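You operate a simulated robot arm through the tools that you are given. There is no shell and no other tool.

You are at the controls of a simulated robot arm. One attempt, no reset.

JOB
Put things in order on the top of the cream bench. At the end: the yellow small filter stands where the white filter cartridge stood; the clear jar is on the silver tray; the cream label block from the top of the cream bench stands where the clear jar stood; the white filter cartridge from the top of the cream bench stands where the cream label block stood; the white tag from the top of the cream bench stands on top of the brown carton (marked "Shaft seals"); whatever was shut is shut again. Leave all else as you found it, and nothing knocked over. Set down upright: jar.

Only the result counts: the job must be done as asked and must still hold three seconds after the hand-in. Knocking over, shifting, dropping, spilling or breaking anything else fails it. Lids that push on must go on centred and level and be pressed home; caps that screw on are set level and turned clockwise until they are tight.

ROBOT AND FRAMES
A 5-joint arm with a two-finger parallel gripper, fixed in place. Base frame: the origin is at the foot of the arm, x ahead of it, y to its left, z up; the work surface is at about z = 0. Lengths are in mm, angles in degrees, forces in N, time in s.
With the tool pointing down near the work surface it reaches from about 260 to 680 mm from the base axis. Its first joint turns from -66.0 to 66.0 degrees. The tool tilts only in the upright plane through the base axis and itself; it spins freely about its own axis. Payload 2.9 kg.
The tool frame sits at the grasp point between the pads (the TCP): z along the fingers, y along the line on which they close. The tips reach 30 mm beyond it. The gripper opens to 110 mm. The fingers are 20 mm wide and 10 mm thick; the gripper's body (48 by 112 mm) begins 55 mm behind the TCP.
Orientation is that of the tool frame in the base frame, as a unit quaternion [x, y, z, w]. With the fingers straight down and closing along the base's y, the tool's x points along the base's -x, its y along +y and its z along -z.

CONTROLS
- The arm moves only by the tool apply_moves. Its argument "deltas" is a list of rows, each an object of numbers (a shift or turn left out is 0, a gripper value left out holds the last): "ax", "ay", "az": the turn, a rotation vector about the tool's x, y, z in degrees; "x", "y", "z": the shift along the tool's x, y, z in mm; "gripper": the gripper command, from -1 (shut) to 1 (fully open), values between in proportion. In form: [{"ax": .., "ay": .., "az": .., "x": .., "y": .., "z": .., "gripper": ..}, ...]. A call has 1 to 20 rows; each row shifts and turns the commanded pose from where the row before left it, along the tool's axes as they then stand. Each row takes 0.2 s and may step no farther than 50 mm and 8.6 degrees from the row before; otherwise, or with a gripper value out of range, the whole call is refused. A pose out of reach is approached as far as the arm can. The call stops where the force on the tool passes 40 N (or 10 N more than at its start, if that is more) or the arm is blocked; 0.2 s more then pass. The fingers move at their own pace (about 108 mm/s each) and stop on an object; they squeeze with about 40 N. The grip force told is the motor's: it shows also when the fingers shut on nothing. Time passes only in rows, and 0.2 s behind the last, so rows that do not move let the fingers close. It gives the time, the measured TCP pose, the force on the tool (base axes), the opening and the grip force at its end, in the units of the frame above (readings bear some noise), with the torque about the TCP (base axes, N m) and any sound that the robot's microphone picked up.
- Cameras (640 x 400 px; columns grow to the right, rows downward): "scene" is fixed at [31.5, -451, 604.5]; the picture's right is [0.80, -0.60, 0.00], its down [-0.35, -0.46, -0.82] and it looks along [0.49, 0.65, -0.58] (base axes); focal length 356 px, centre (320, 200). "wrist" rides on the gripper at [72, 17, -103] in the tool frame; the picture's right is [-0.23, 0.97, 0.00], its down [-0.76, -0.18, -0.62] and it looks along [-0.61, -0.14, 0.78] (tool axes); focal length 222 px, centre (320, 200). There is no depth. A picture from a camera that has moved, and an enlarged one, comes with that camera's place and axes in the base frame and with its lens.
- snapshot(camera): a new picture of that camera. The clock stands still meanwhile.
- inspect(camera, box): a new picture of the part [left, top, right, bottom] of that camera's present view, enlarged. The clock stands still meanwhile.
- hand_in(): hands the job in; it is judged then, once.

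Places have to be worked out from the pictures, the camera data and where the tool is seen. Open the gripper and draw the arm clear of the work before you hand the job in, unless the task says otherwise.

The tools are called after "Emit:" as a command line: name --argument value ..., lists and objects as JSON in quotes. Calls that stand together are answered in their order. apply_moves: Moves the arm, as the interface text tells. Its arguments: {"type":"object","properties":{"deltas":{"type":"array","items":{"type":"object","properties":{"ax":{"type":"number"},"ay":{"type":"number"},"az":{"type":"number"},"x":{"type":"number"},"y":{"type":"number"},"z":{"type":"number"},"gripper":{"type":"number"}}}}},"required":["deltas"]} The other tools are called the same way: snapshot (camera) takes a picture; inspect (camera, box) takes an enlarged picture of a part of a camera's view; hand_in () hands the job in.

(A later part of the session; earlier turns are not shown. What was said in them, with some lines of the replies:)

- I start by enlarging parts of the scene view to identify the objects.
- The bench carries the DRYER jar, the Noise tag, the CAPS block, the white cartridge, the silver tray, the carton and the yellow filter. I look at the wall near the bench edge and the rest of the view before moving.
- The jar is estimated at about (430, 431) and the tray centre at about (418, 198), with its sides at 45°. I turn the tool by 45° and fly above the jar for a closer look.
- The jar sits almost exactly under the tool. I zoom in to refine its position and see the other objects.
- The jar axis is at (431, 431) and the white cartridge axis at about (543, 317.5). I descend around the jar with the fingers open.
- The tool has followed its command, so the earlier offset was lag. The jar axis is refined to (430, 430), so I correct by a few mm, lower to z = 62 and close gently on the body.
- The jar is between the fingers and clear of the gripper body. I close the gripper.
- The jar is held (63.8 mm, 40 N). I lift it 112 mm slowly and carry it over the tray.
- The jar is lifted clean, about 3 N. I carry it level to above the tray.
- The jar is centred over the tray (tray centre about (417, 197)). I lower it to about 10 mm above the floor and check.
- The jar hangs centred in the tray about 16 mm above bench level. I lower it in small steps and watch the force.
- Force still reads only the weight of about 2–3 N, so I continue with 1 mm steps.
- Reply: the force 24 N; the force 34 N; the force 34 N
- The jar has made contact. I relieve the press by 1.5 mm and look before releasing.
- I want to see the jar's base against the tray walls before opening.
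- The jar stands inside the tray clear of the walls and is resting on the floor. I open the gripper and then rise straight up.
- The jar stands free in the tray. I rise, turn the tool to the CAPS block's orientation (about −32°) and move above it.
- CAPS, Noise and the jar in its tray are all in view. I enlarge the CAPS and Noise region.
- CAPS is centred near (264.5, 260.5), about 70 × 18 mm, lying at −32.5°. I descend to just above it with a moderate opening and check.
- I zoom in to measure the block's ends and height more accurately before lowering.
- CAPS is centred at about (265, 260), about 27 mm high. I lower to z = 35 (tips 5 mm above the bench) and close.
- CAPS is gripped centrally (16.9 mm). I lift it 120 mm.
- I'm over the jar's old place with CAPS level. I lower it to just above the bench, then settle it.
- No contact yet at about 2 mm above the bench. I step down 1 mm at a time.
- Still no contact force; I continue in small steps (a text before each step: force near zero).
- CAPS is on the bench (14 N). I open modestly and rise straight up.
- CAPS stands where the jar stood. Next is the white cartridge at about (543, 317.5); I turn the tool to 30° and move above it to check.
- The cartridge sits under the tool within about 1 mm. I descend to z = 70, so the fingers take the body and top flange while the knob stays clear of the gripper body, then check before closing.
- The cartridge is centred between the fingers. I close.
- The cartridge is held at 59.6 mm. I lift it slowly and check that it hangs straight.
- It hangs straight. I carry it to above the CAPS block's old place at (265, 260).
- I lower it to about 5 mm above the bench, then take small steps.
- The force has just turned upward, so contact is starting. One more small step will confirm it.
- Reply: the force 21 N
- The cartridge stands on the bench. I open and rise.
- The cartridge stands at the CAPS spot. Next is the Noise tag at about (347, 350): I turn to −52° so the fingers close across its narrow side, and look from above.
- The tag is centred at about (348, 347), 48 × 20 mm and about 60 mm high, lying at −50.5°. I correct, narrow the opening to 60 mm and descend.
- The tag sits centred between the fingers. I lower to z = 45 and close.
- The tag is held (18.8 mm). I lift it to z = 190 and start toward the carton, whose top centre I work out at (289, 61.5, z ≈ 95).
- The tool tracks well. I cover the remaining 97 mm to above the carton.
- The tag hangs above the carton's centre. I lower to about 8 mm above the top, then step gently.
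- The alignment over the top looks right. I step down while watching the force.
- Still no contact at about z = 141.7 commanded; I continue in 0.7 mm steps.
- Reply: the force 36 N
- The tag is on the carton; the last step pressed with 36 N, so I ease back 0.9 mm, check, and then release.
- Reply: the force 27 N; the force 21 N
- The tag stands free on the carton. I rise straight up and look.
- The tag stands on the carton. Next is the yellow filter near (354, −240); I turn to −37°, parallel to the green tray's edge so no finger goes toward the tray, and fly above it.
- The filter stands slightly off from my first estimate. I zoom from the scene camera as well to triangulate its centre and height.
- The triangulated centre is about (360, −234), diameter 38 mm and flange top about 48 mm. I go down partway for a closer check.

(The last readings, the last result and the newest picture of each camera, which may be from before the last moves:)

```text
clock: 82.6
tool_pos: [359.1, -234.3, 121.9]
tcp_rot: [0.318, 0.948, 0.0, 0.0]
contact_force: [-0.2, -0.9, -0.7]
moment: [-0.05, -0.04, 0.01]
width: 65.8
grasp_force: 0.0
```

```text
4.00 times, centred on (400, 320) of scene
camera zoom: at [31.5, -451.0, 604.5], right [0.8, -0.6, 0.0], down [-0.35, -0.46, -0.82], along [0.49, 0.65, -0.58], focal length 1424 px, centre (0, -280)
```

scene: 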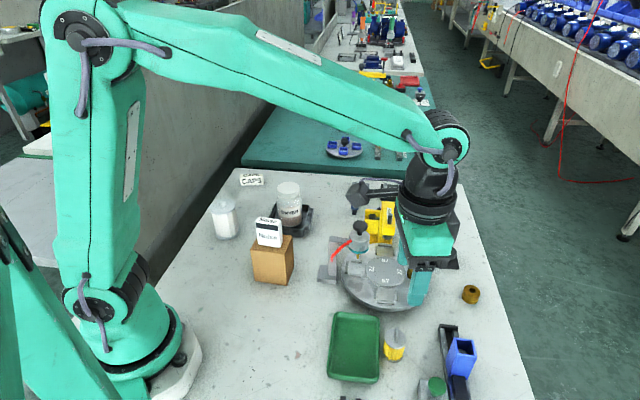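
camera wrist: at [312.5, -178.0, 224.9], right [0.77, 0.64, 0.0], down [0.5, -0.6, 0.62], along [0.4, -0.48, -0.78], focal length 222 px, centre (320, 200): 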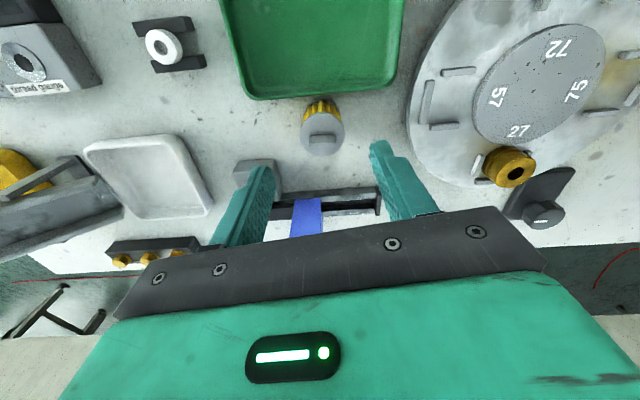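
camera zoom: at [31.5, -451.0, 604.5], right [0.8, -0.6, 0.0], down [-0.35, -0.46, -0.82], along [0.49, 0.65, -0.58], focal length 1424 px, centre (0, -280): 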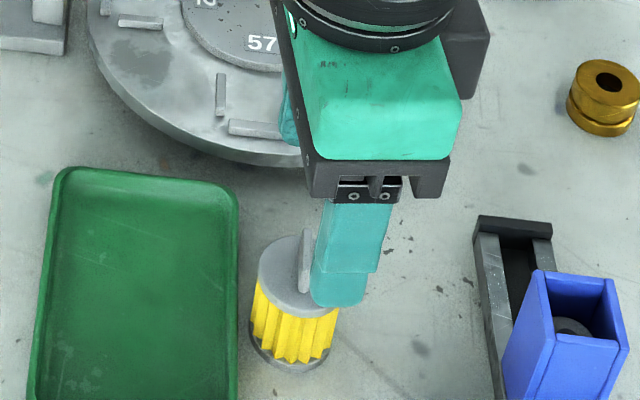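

The filter is about 2–3 mm off the tool axis. I correct, narrow the opening to about 58 mm and descend toward z = 35, pausing at z = 65 to check.

Emit:
apply_moves --deltas '[{"x": 1.6, "y": 1.9, "gripper": 0.07}, {"z": 20}, {"z": 20}, {"z": 14}, {}, {}]'

Emit:
inspect --camera "wrist" --box '[220, 70, 412, 230]'

Emit:
inspect --camera "scene" --box '[340, 290, 460, 390]'

```text
clock: 84.0
tool_pos: [360.1, -231.2, 67.2]
tcp_rot: [0.317, 0.948, 0.0, 0.001]
contact_force: [-0.9, 0.3, 0.1]
moment: [0.01, -0.01, 0.01]
width: 59.0
grasp_force: 0.1
```

```text
2.50 times, centred on (316, 150) of wrist
camera zoom: at [313.3, -175.2, 170.7], right [0.77, 0.64, 0.0], down [0.5, -0.6, 0.62], along [0.4, -0.48, -0.78], focal length 555 px, centre (330, 325)
```

zoom: 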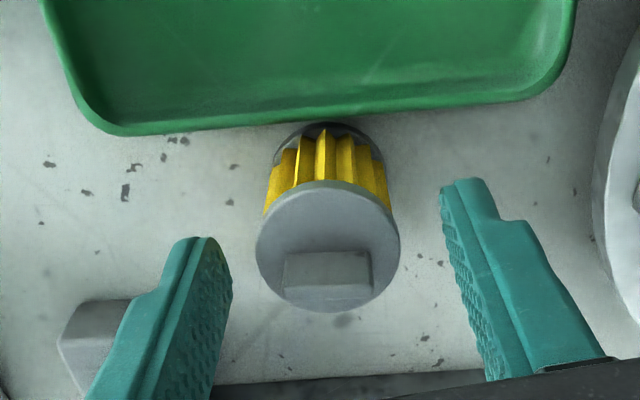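

```text
4.00 times, centred on (400, 340) of scene
camera zoom: at [31.5, -451.0, 604.5], right [0.8, -0.6, 0.0], down [-0.35, -0.46, -0.82], along [0.49, 0.65, -0.58], focal length 1424 px, centre (0, -360)
```

zoom: 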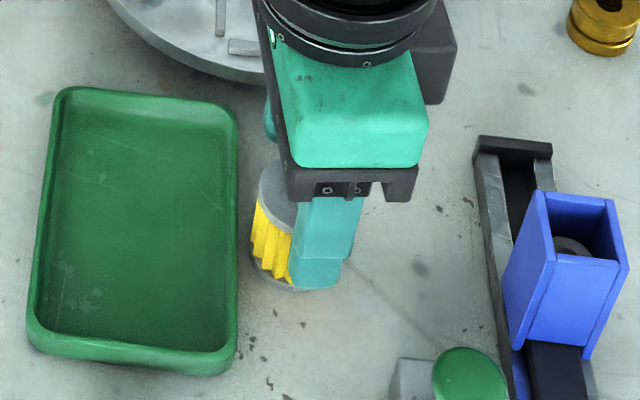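

The filter is between the fingers and the tray stays clear. I lower to z = 35 and close.

Emit:
apply_moves --deltas '[{"z": 12}, {"z": 12}, {"z": 6.5}, {}, {}]'

Emit:
inspect --camera "wrist" --box '[220, 70, 412, 230]'

Emit:
inspect --camera "scene" --box '[340, 290, 460, 390]'

```text
clock: 85.2
tool_pos: [359.5, -231.1, 34.1]
tcp_rot: [0.317, 0.948, 0.0, 0.0]
contact_force: [0.6, -1.1, -0.4]
moment: [-0.01, -0.02, 0.0]
width: 58.7
grasp_force: 0.1
```

```text
2.50 times, centred on (316, 150) of wrist
camera zoom: at [312.9, -174.1, 139.0], right [0.77, 0.64, 0.0], down [0.5, -0.6, 0.62], along [0.4, -0.48, -0.78], focal length 555 px, centre (330, 325)
```

zoom: 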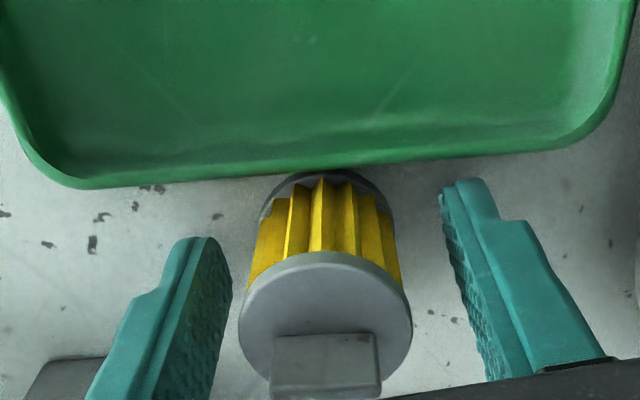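

```text
4.00 times, centred on (400, 340) of scene
camera zoom: at [31.5, -451.0, 604.5], right [0.8, -0.6, 0.0], down [-0.35, -0.46, -0.82], along [0.49, 0.65, -0.58], focal length 1424 px, centre (0, -360)
```

zoom: 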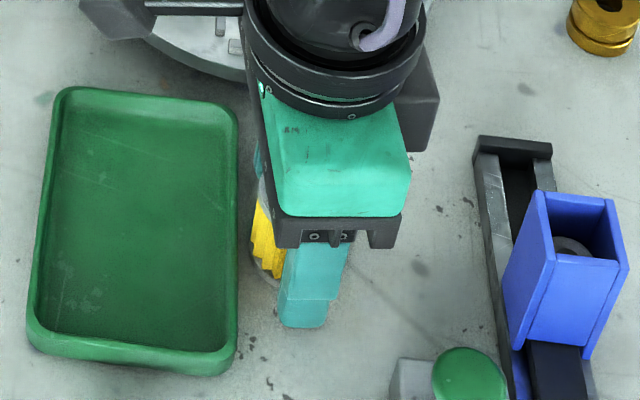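

The flange centre coincides with the tool axis. I close.

Emit:
apply_moves --deltas '[{"gripper": -0.15}, {"gripper": -0.3}, {"gripper": -1}, {}, {}]'

Emit:
inspect --camera "wrist" --box '[220, 70, 412, 230]'

```text
clock: 86.4
tool_pos: [360.3, -231.0, 34.8]
tcp_rot: [0.318, 0.948, 0.001, 0.0]
contact_force: [0.6, 0.5, 0.3]
moment: [-0.02, 0.01, 0.0]
width: 35.8
grasp_force: 39.8
```

```text
2.50 times, centred on (316, 150) of wrist
camera zoom: at [313.0, -174.1, 139.1], right [0.77, 0.64, 0.0], down [0.5, -0.6, 0.62], along [0.4, -0.48, -0.78], focal length 555 px, centre (330, 325)
```

zoom: 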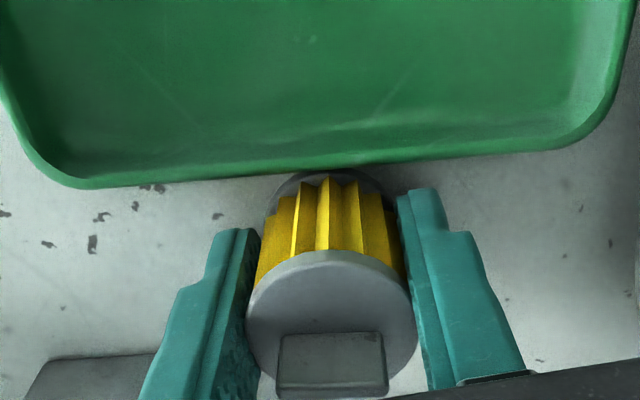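

The filter is held (35.8 mm). I lift it straight up first.

Emit:
apply_moves --deltas '[{"z": -4}, {"z": -10}, {"z": -18}, {"z": -25}, {"z": -28}, {"z": -30}, {"z": -30}, {"z": -30}, {"z": -30}, {}]'

Emit:
snapshot --camera "scene"

Emit:
snapshot --camera "wrist"

```text
clock: 88.6
tool_pos: [360.5, -232.2, 239.7]
tcp_rot: [0.318, 0.948, 0.001, 0.001]
contact_force: [0.4, 0.9, -0.6]
moment: [0.01, 0.04, 0.0]
width: 35.8
grasp_force: 40.0
```

```text
taken
```

scene: 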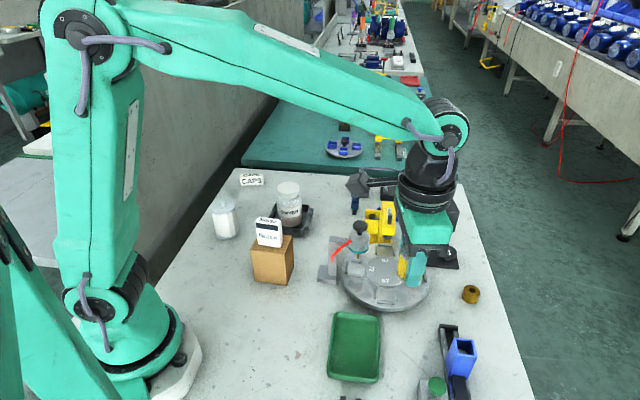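

```text
taken
camera wrist: at [312.9, -175.4, 344.4], right [0.77, 0.64, 0.0], down [0.5, -0.6, 0.62], along [0.4, -0.48, -0.78], focal length 222 px, centre (320, 200)
```

wrist: 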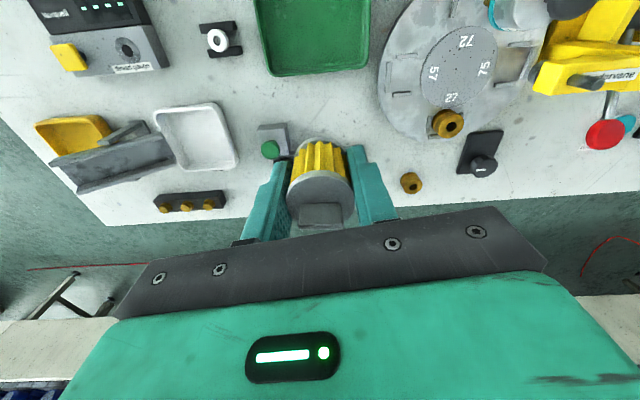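

The filter hangs straight. I raise another 20 mm for safety over the press and carry it toward the cartridge's old place.

Emit:
apply_moves --deltas '[{"z": -20}, {"x": 4, "y": 12}, {"x": 8.03, "y": 23.84}, {"x": 8.03, "y": 23.84}, {"x": 8.03, "y": 23.84}, {"x": 8.03, "y": 23.84}, {"x": 8.03, "y": 23.84}, {"x": 8.03, "y": 23.84}, {"x": 8.03, "y": 23.84}, {"x": 8.03, "y": 23.84}, {"x": 8.03, "y": 23.84}, {"x": 8.03, "y": 23.84}, {"x": 8.03, "y": 23.84}, {"x": 8.03, "y": 23.84}, {"x": 8.03, "y": 23.84}, {"x": 8.03, "y": 23.84}, {}]'

Emit:
snapshot --camera "scene"

```text
clock: 92.2
tool_pos: [474.7, 114.6, 257.2]
tcp_rot: [0.317, 0.948, 0.0, 0.0]
contact_force: [-0.5, 0.1, -0.9]
moment: [0.0, -0.01, 0.0]
width: 36.0
grasp_force: 39.4
```

```text
taken
```

scene: 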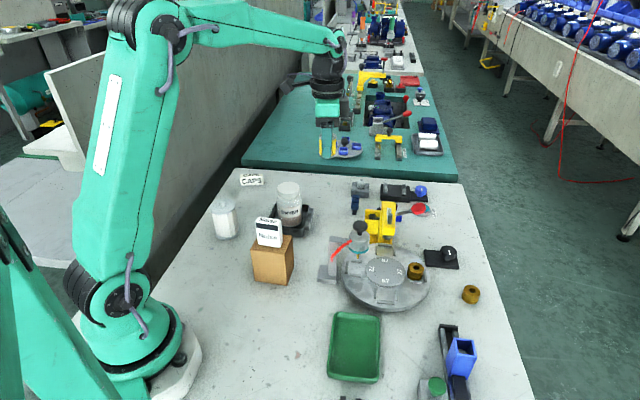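

All else is undisturbed. I do the remaining stretch to (543, 317).

Emit:
apply_moves --deltas '[{"x": 8.0, "y": 23.8}, {"x": 8.0, "y": 23.8}, {"x": 8.0, "y": 23.8}, {"x": 8.0, "y": 23.8}, {"x": 8.0, "y": 23.8}, {"x": 8.0, "y": 23.8}, {"x": 8.0, "y": 23.8}, {"x": 8.0, "y": 23.8}, {"x": 4.1, "y": 12.1}, {}, {"z": 20}, {"z": 30}, {"z": 30}, {}, {}]'

Emit:
snapshot --camera "wrist"

Emit:
inspect --camera "scene" --box '[220, 80, 380, 200]'

```text
clock: 95.4
tool_pos: [544.0, 316.9, 181.7]
tcp_rot: [0.318, 0.948, 0.0, 0.0]
contact_force: [-0.2, -0.7, -0.2]
moment: [0.02, -0.02, 0.02]
width: 36.0
grasp_force: 40.6
```

```text
taken
camera wrist: at [496.7, 373.2, 284.1], right [0.77, 0.64, 0.0], down [0.5, -0.6, 0.62], along [0.4, -0.48, -0.78], focal length 222 px, centre (320, 200)
```

wrist: 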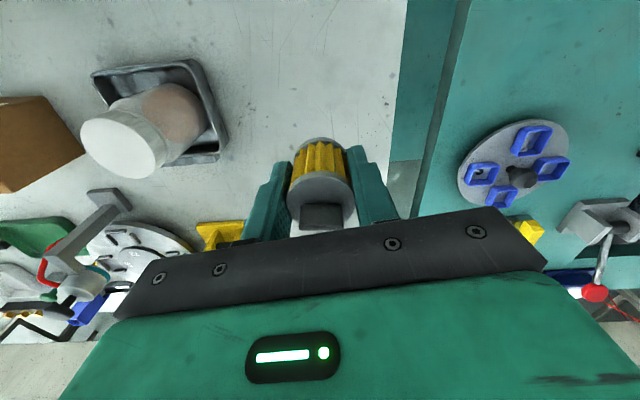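

```text
3.33 times, centred on (300, 140) of scene
camera zoom: at [31.5, -451.0, 604.5], right [0.8, -0.6, 0.0], down [-0.35, -0.46, -0.82], along [0.49, 0.65, -0.58], focal length 1187 px, centre (387, 400)
```

zoom: 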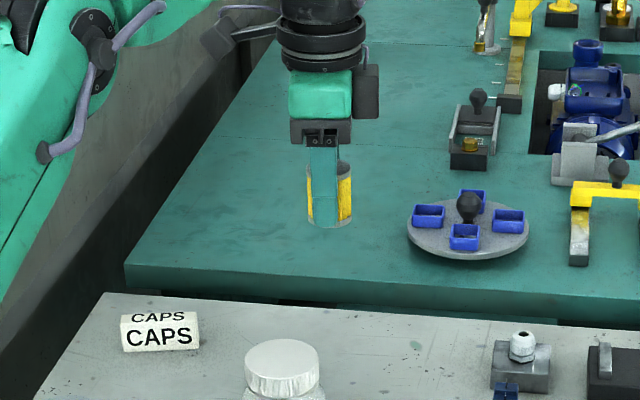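

I'm above the target spot, which is clear. I lower to a few mm above the bench.

Emit:
apply_moves --deltas '[{"z": 30}, {"z": 30}, {"z": 30}, {"z": 25}, {"z": 15}, {"z": 8}, {"z": 3}, {}, {}]'

Emit:
apply_moves --deltas '[{"z": 1.2}, {"z": 1.2}, {}]'

Emit:
apply_moves --deltas '[{"z": 0.8}, {}]'

Emit:
inspect --camera "scene" --box '[250, 120, 370, 210]'

```text
clock: 97.4
tool_pos: [543.8, 317.0, 38.5]
tcp_rot: [0.317, 0.948, -0.001, 0.0]
contact_force: [0.1, -0.3, 0.0]
moment: [-0.01, 0.01, 0.01]
width: 36.3
grasp_force: 39.9
```

```text
clock: 98.2
tool_pos: [543.4, 317.2, 36.3]
tcp_rot: [0.318, 0.948, 0.0, -0.001]
contact_force: [0.0, 0.1, 0.6]
moment: [-0.01, 0.02, 0.02]
width: 36.3
grasp_force: 40.2
```

```text
clock: 98.8
tool_pos: [544.1, 317.1, 35.8]
tcp_rot: [0.318, 0.948, 0.0, 0.0]
contact_force: [0.0, 0.0, 0.6]
moment: [-0.03, -0.02, 0.02]
width: 36.2
grasp_force: 40.0
```

```text
4.44 times, centred on (310, 165) of scene
camera zoom: at [31.5, -451.0, 604.5], right [0.8, -0.6, 0.0], down [-0.35, -0.46, -0.82], along [0.49, 0.65, -0.58], focal length 1582 px, centre (364, 356)
```

zoom: 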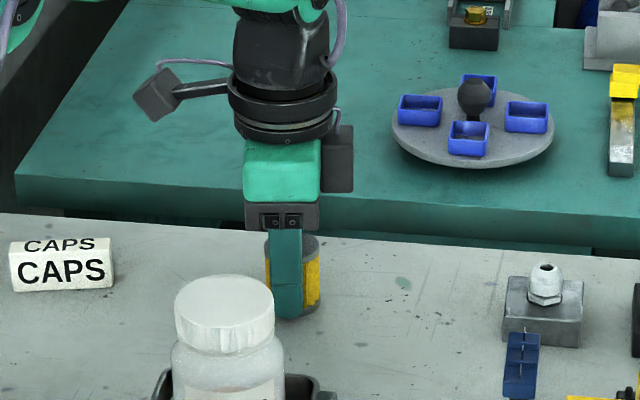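

No contact yet at commanded z = 36. I continue in small steps.

Emit:
apply_moves --deltas '[{"z": 0.7}, {}]'

Emit:
apply_moves --deltas '[{"z": 0.7}, {}]'

Emit:
apply_moves --deltas '[{"z": 0.5}, {}]'

```text
clock: 99.4
tool_pos: [541.7, 315.7, 35.8]
tcp_rot: [0.317, 0.948, 0.0, 0.0]
contact_force: [-0.7, -0.4, 4.2]
moment: [-0.04, 0.05, -0.01]
width: 35.9
grasp_force: 39.7
```

```text
clock: 100.0
tool_pos: [542.5, 317.9, 35.1]
tcp_rot: [0.318, 0.948, 0.0, 0.0]
contact_force: [-3.0, 0.7, 11.0]
moment: [-0.06, 0.08, -0.02]
width: 36.1
grasp_force: 39.9
```

```text
clock: 100.6
tool_pos: [544.2, 316.9, 34.9]
tcp_rot: [0.318, 0.948, 0.0, 0.001]
contact_force: [-3.7, -1.1, 17.4]
moment: [-0.11, 0.07, 0.0]
width: 35.9
grasp_force: 40.1
```

The filter is on the bench (17 N). I release and rise straight up.

Emit:
apply_moves --deltas '[{"gripper": -0.2}, {"gripper": 0.05}, {}, {"z": -6}, {"z": -15}, {"z": -30}, {"z": -40}, {"z": -40}, {"z": -40}, {}]'

Emit:
snapshot --camera "wrist"

Emit:
inspect --camera "scene" --box '[180, 130, 340, 290]'

```text
clock: 102.8
tool_pos: [545.5, 316.0, 206.0]
tcp_rot: [0.318, 0.948, 0.0, 0.0]
contact_force: [0.6, 0.2, 1.1]
moment: [-0.01, -0.01, -0.05]
width: 57.9
grasp_force: 0.1
```

```text
taken
camera wrist: at [498.8, 372.6, 310.7], right [0.77, 0.64, 0.0], down [0.5, -0.6, 0.62], along [0.4, -0.48, -0.78], focal length 222 px, centre (320, 200)
```

wrist: 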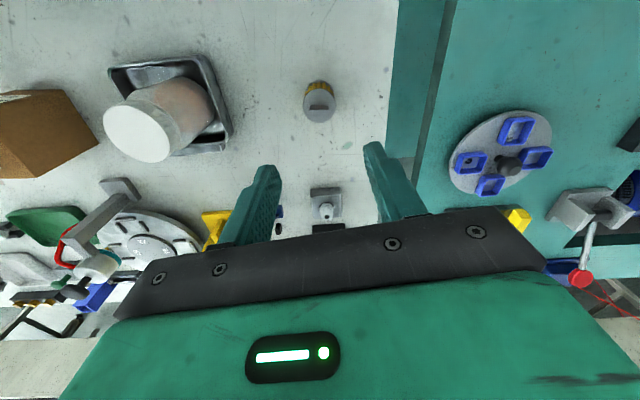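

```text
2.50 times, centred on (260, 210) of scene
camera zoom: at [31.5, -451.1, 604.5], right [0.8, -0.6, 0.0], down [-0.35, -0.46, -0.82], along [0.49, 0.65, -0.58], focal length 890 px, centre (470, 175)
```

zoom: 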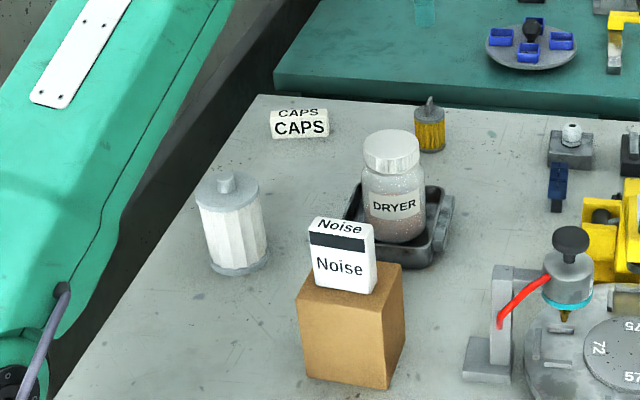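

All five items look right. I withdraw the arm to a high clear pose and then verify with the same zooms as at the start.

Emit:
apply_moves --deltas '[{"z": -37}, {"z": -37}, {"y": -37.3}, {"y": -37.3}, {"y": -37.3}, {"y": -37.3}, {"y": -37.3}, {"y": -37.3}, {}, {}]'

Emit:
snapshot --camera "scene"

Emit:
inspect --camera "scene" --box '[190, 130, 350, 230]'

Emit:
inspect --camera "scene" --box '[190, 200, 350, 300]'

Emit:
inspect --camera "scene" --box '[320, 300, 480, 400]'

```text
clock: 105.0
tool_pos: [409.2, 138.6, 279.3]
tcp_rot: [0.316, 0.949, 0.0, 0.001]
contact_force: [0.4, 0.5, -0.9]
moment: [0.01, 0.02, -0.04]
width: 57.7
grasp_force: 0.1
```

```text
taken
```

scene: 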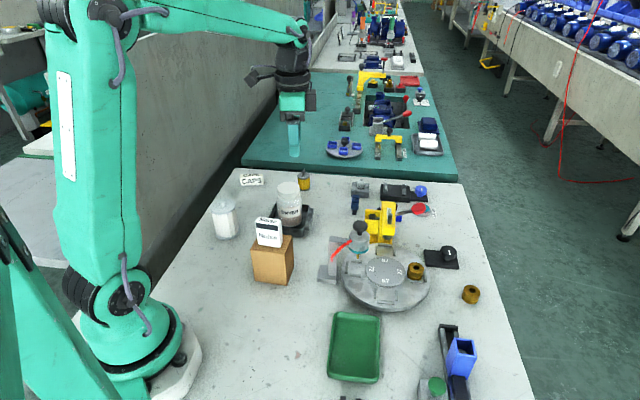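

```text
4.00 times, centred on (270, 180) of scene
camera zoom: at [31.5, -451.1, 604.5], right [0.8, -0.6, 0.0], down [-0.35, -0.46, -0.82], along [0.49, 0.65, -0.58], focal length 1424 px, centre (520, 280)
```

zoom: 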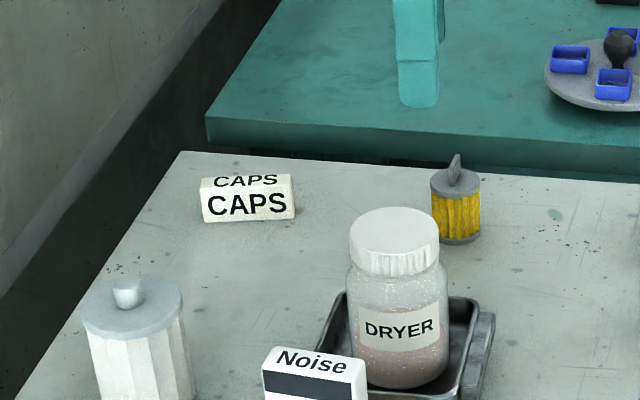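

```text
4.00 times, centred on (270, 250) of scene
camera zoom: at [31.5, -451.1, 604.5], right [0.8, -0.6, 0.0], down [-0.35, -0.46, -0.82], along [0.49, 0.65, -0.58], focal length 1424 px, centre (520, 0)
```

zoom: 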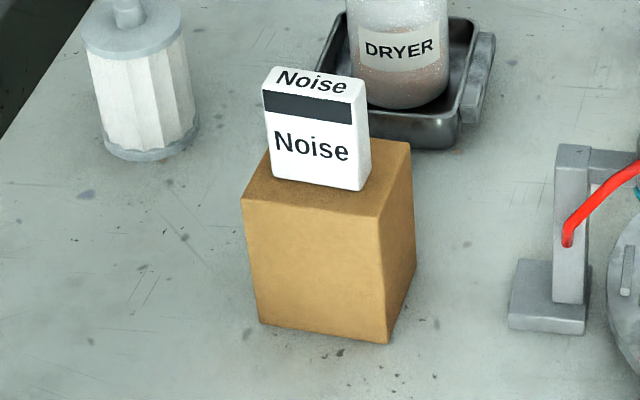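

```text
4.00 times, centred on (400, 350) of scene
camera zoom: at [31.5, -451.1, 604.5], right [0.8, -0.6, 0.0], down [-0.35, -0.46, -0.82], along [0.49, 0.65, -0.58], focal length 1424 px, centre (0, -400)
```

zoom: 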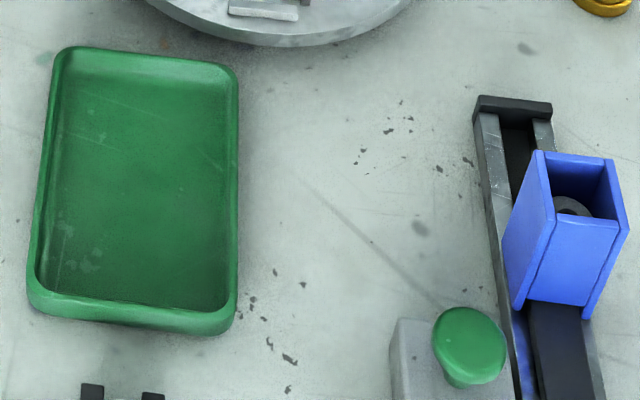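

Everything matches: CAPS, cartridge, filter and tag stand at their targets, the jar is upright and shut in the silver tray, and the carton and both trays have not moved. I open the gripper fully and let time pass.

Emit:
apply_moves --deltas '[{"gripper": 1}, {}, {}]'

Emit:
inspect --camera "scene" --box '[190, 150, 350, 300]'

```text
clock: 105.8
tool_pos: [408.3, 138.2, 279.1]
tcp_rot: [0.318, 0.948, 0.0, 0.0]
contact_force: [-0.2, -0.4, 0.0]
moment: [0.0, 0.0, -0.02]
width: 110.1
grasp_force: 0.0
```

```text
2.67 times, centred on (270, 225) of scene
camera zoom: at [31.5, -451.0, 604.5], right [0.8, -0.6, 0.0], down [-0.35, -0.46, -0.82], along [0.49, 0.65, -0.58], focal length 950 px, centre (453, 133)
```

zoom: 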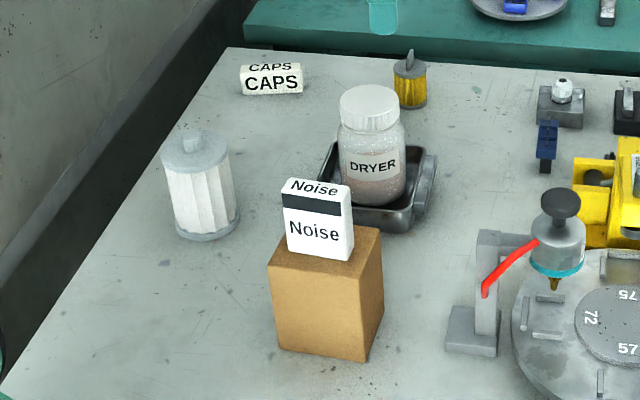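

The arrangement is stable, the gripper is open and the arm is clear, so I hand the job in.

Emit:
hand_in

```text
The job is handed in.
```

I moved all five items to where you asked and handed the job in. I haven't seen the verdict. In the last pictures everything was standing and stable, with the gripper open and the arm clear of the work.

| Item | Where it is now |
|---|---|
| Clear jar | Upright in the silver tray, lid still on |
| Cream label block ("CAPS") | Where the jar stood |
| White filter cartridge | Where the label block stood |
| White tag ("Noise") | On top of the brown "Shaft seals" carton |
| Yellow small filter | Where the cartridge stood |

From the pictures, the label block is within about 2 mm of its spot, and the cartridge and the yellow filter within about 4 mm.

I opened nothing, so there was nothing to shut again. The carton and both trays look unmoved compared with the first pictures, and I saw nothing else on the bench shifted or knocked over.
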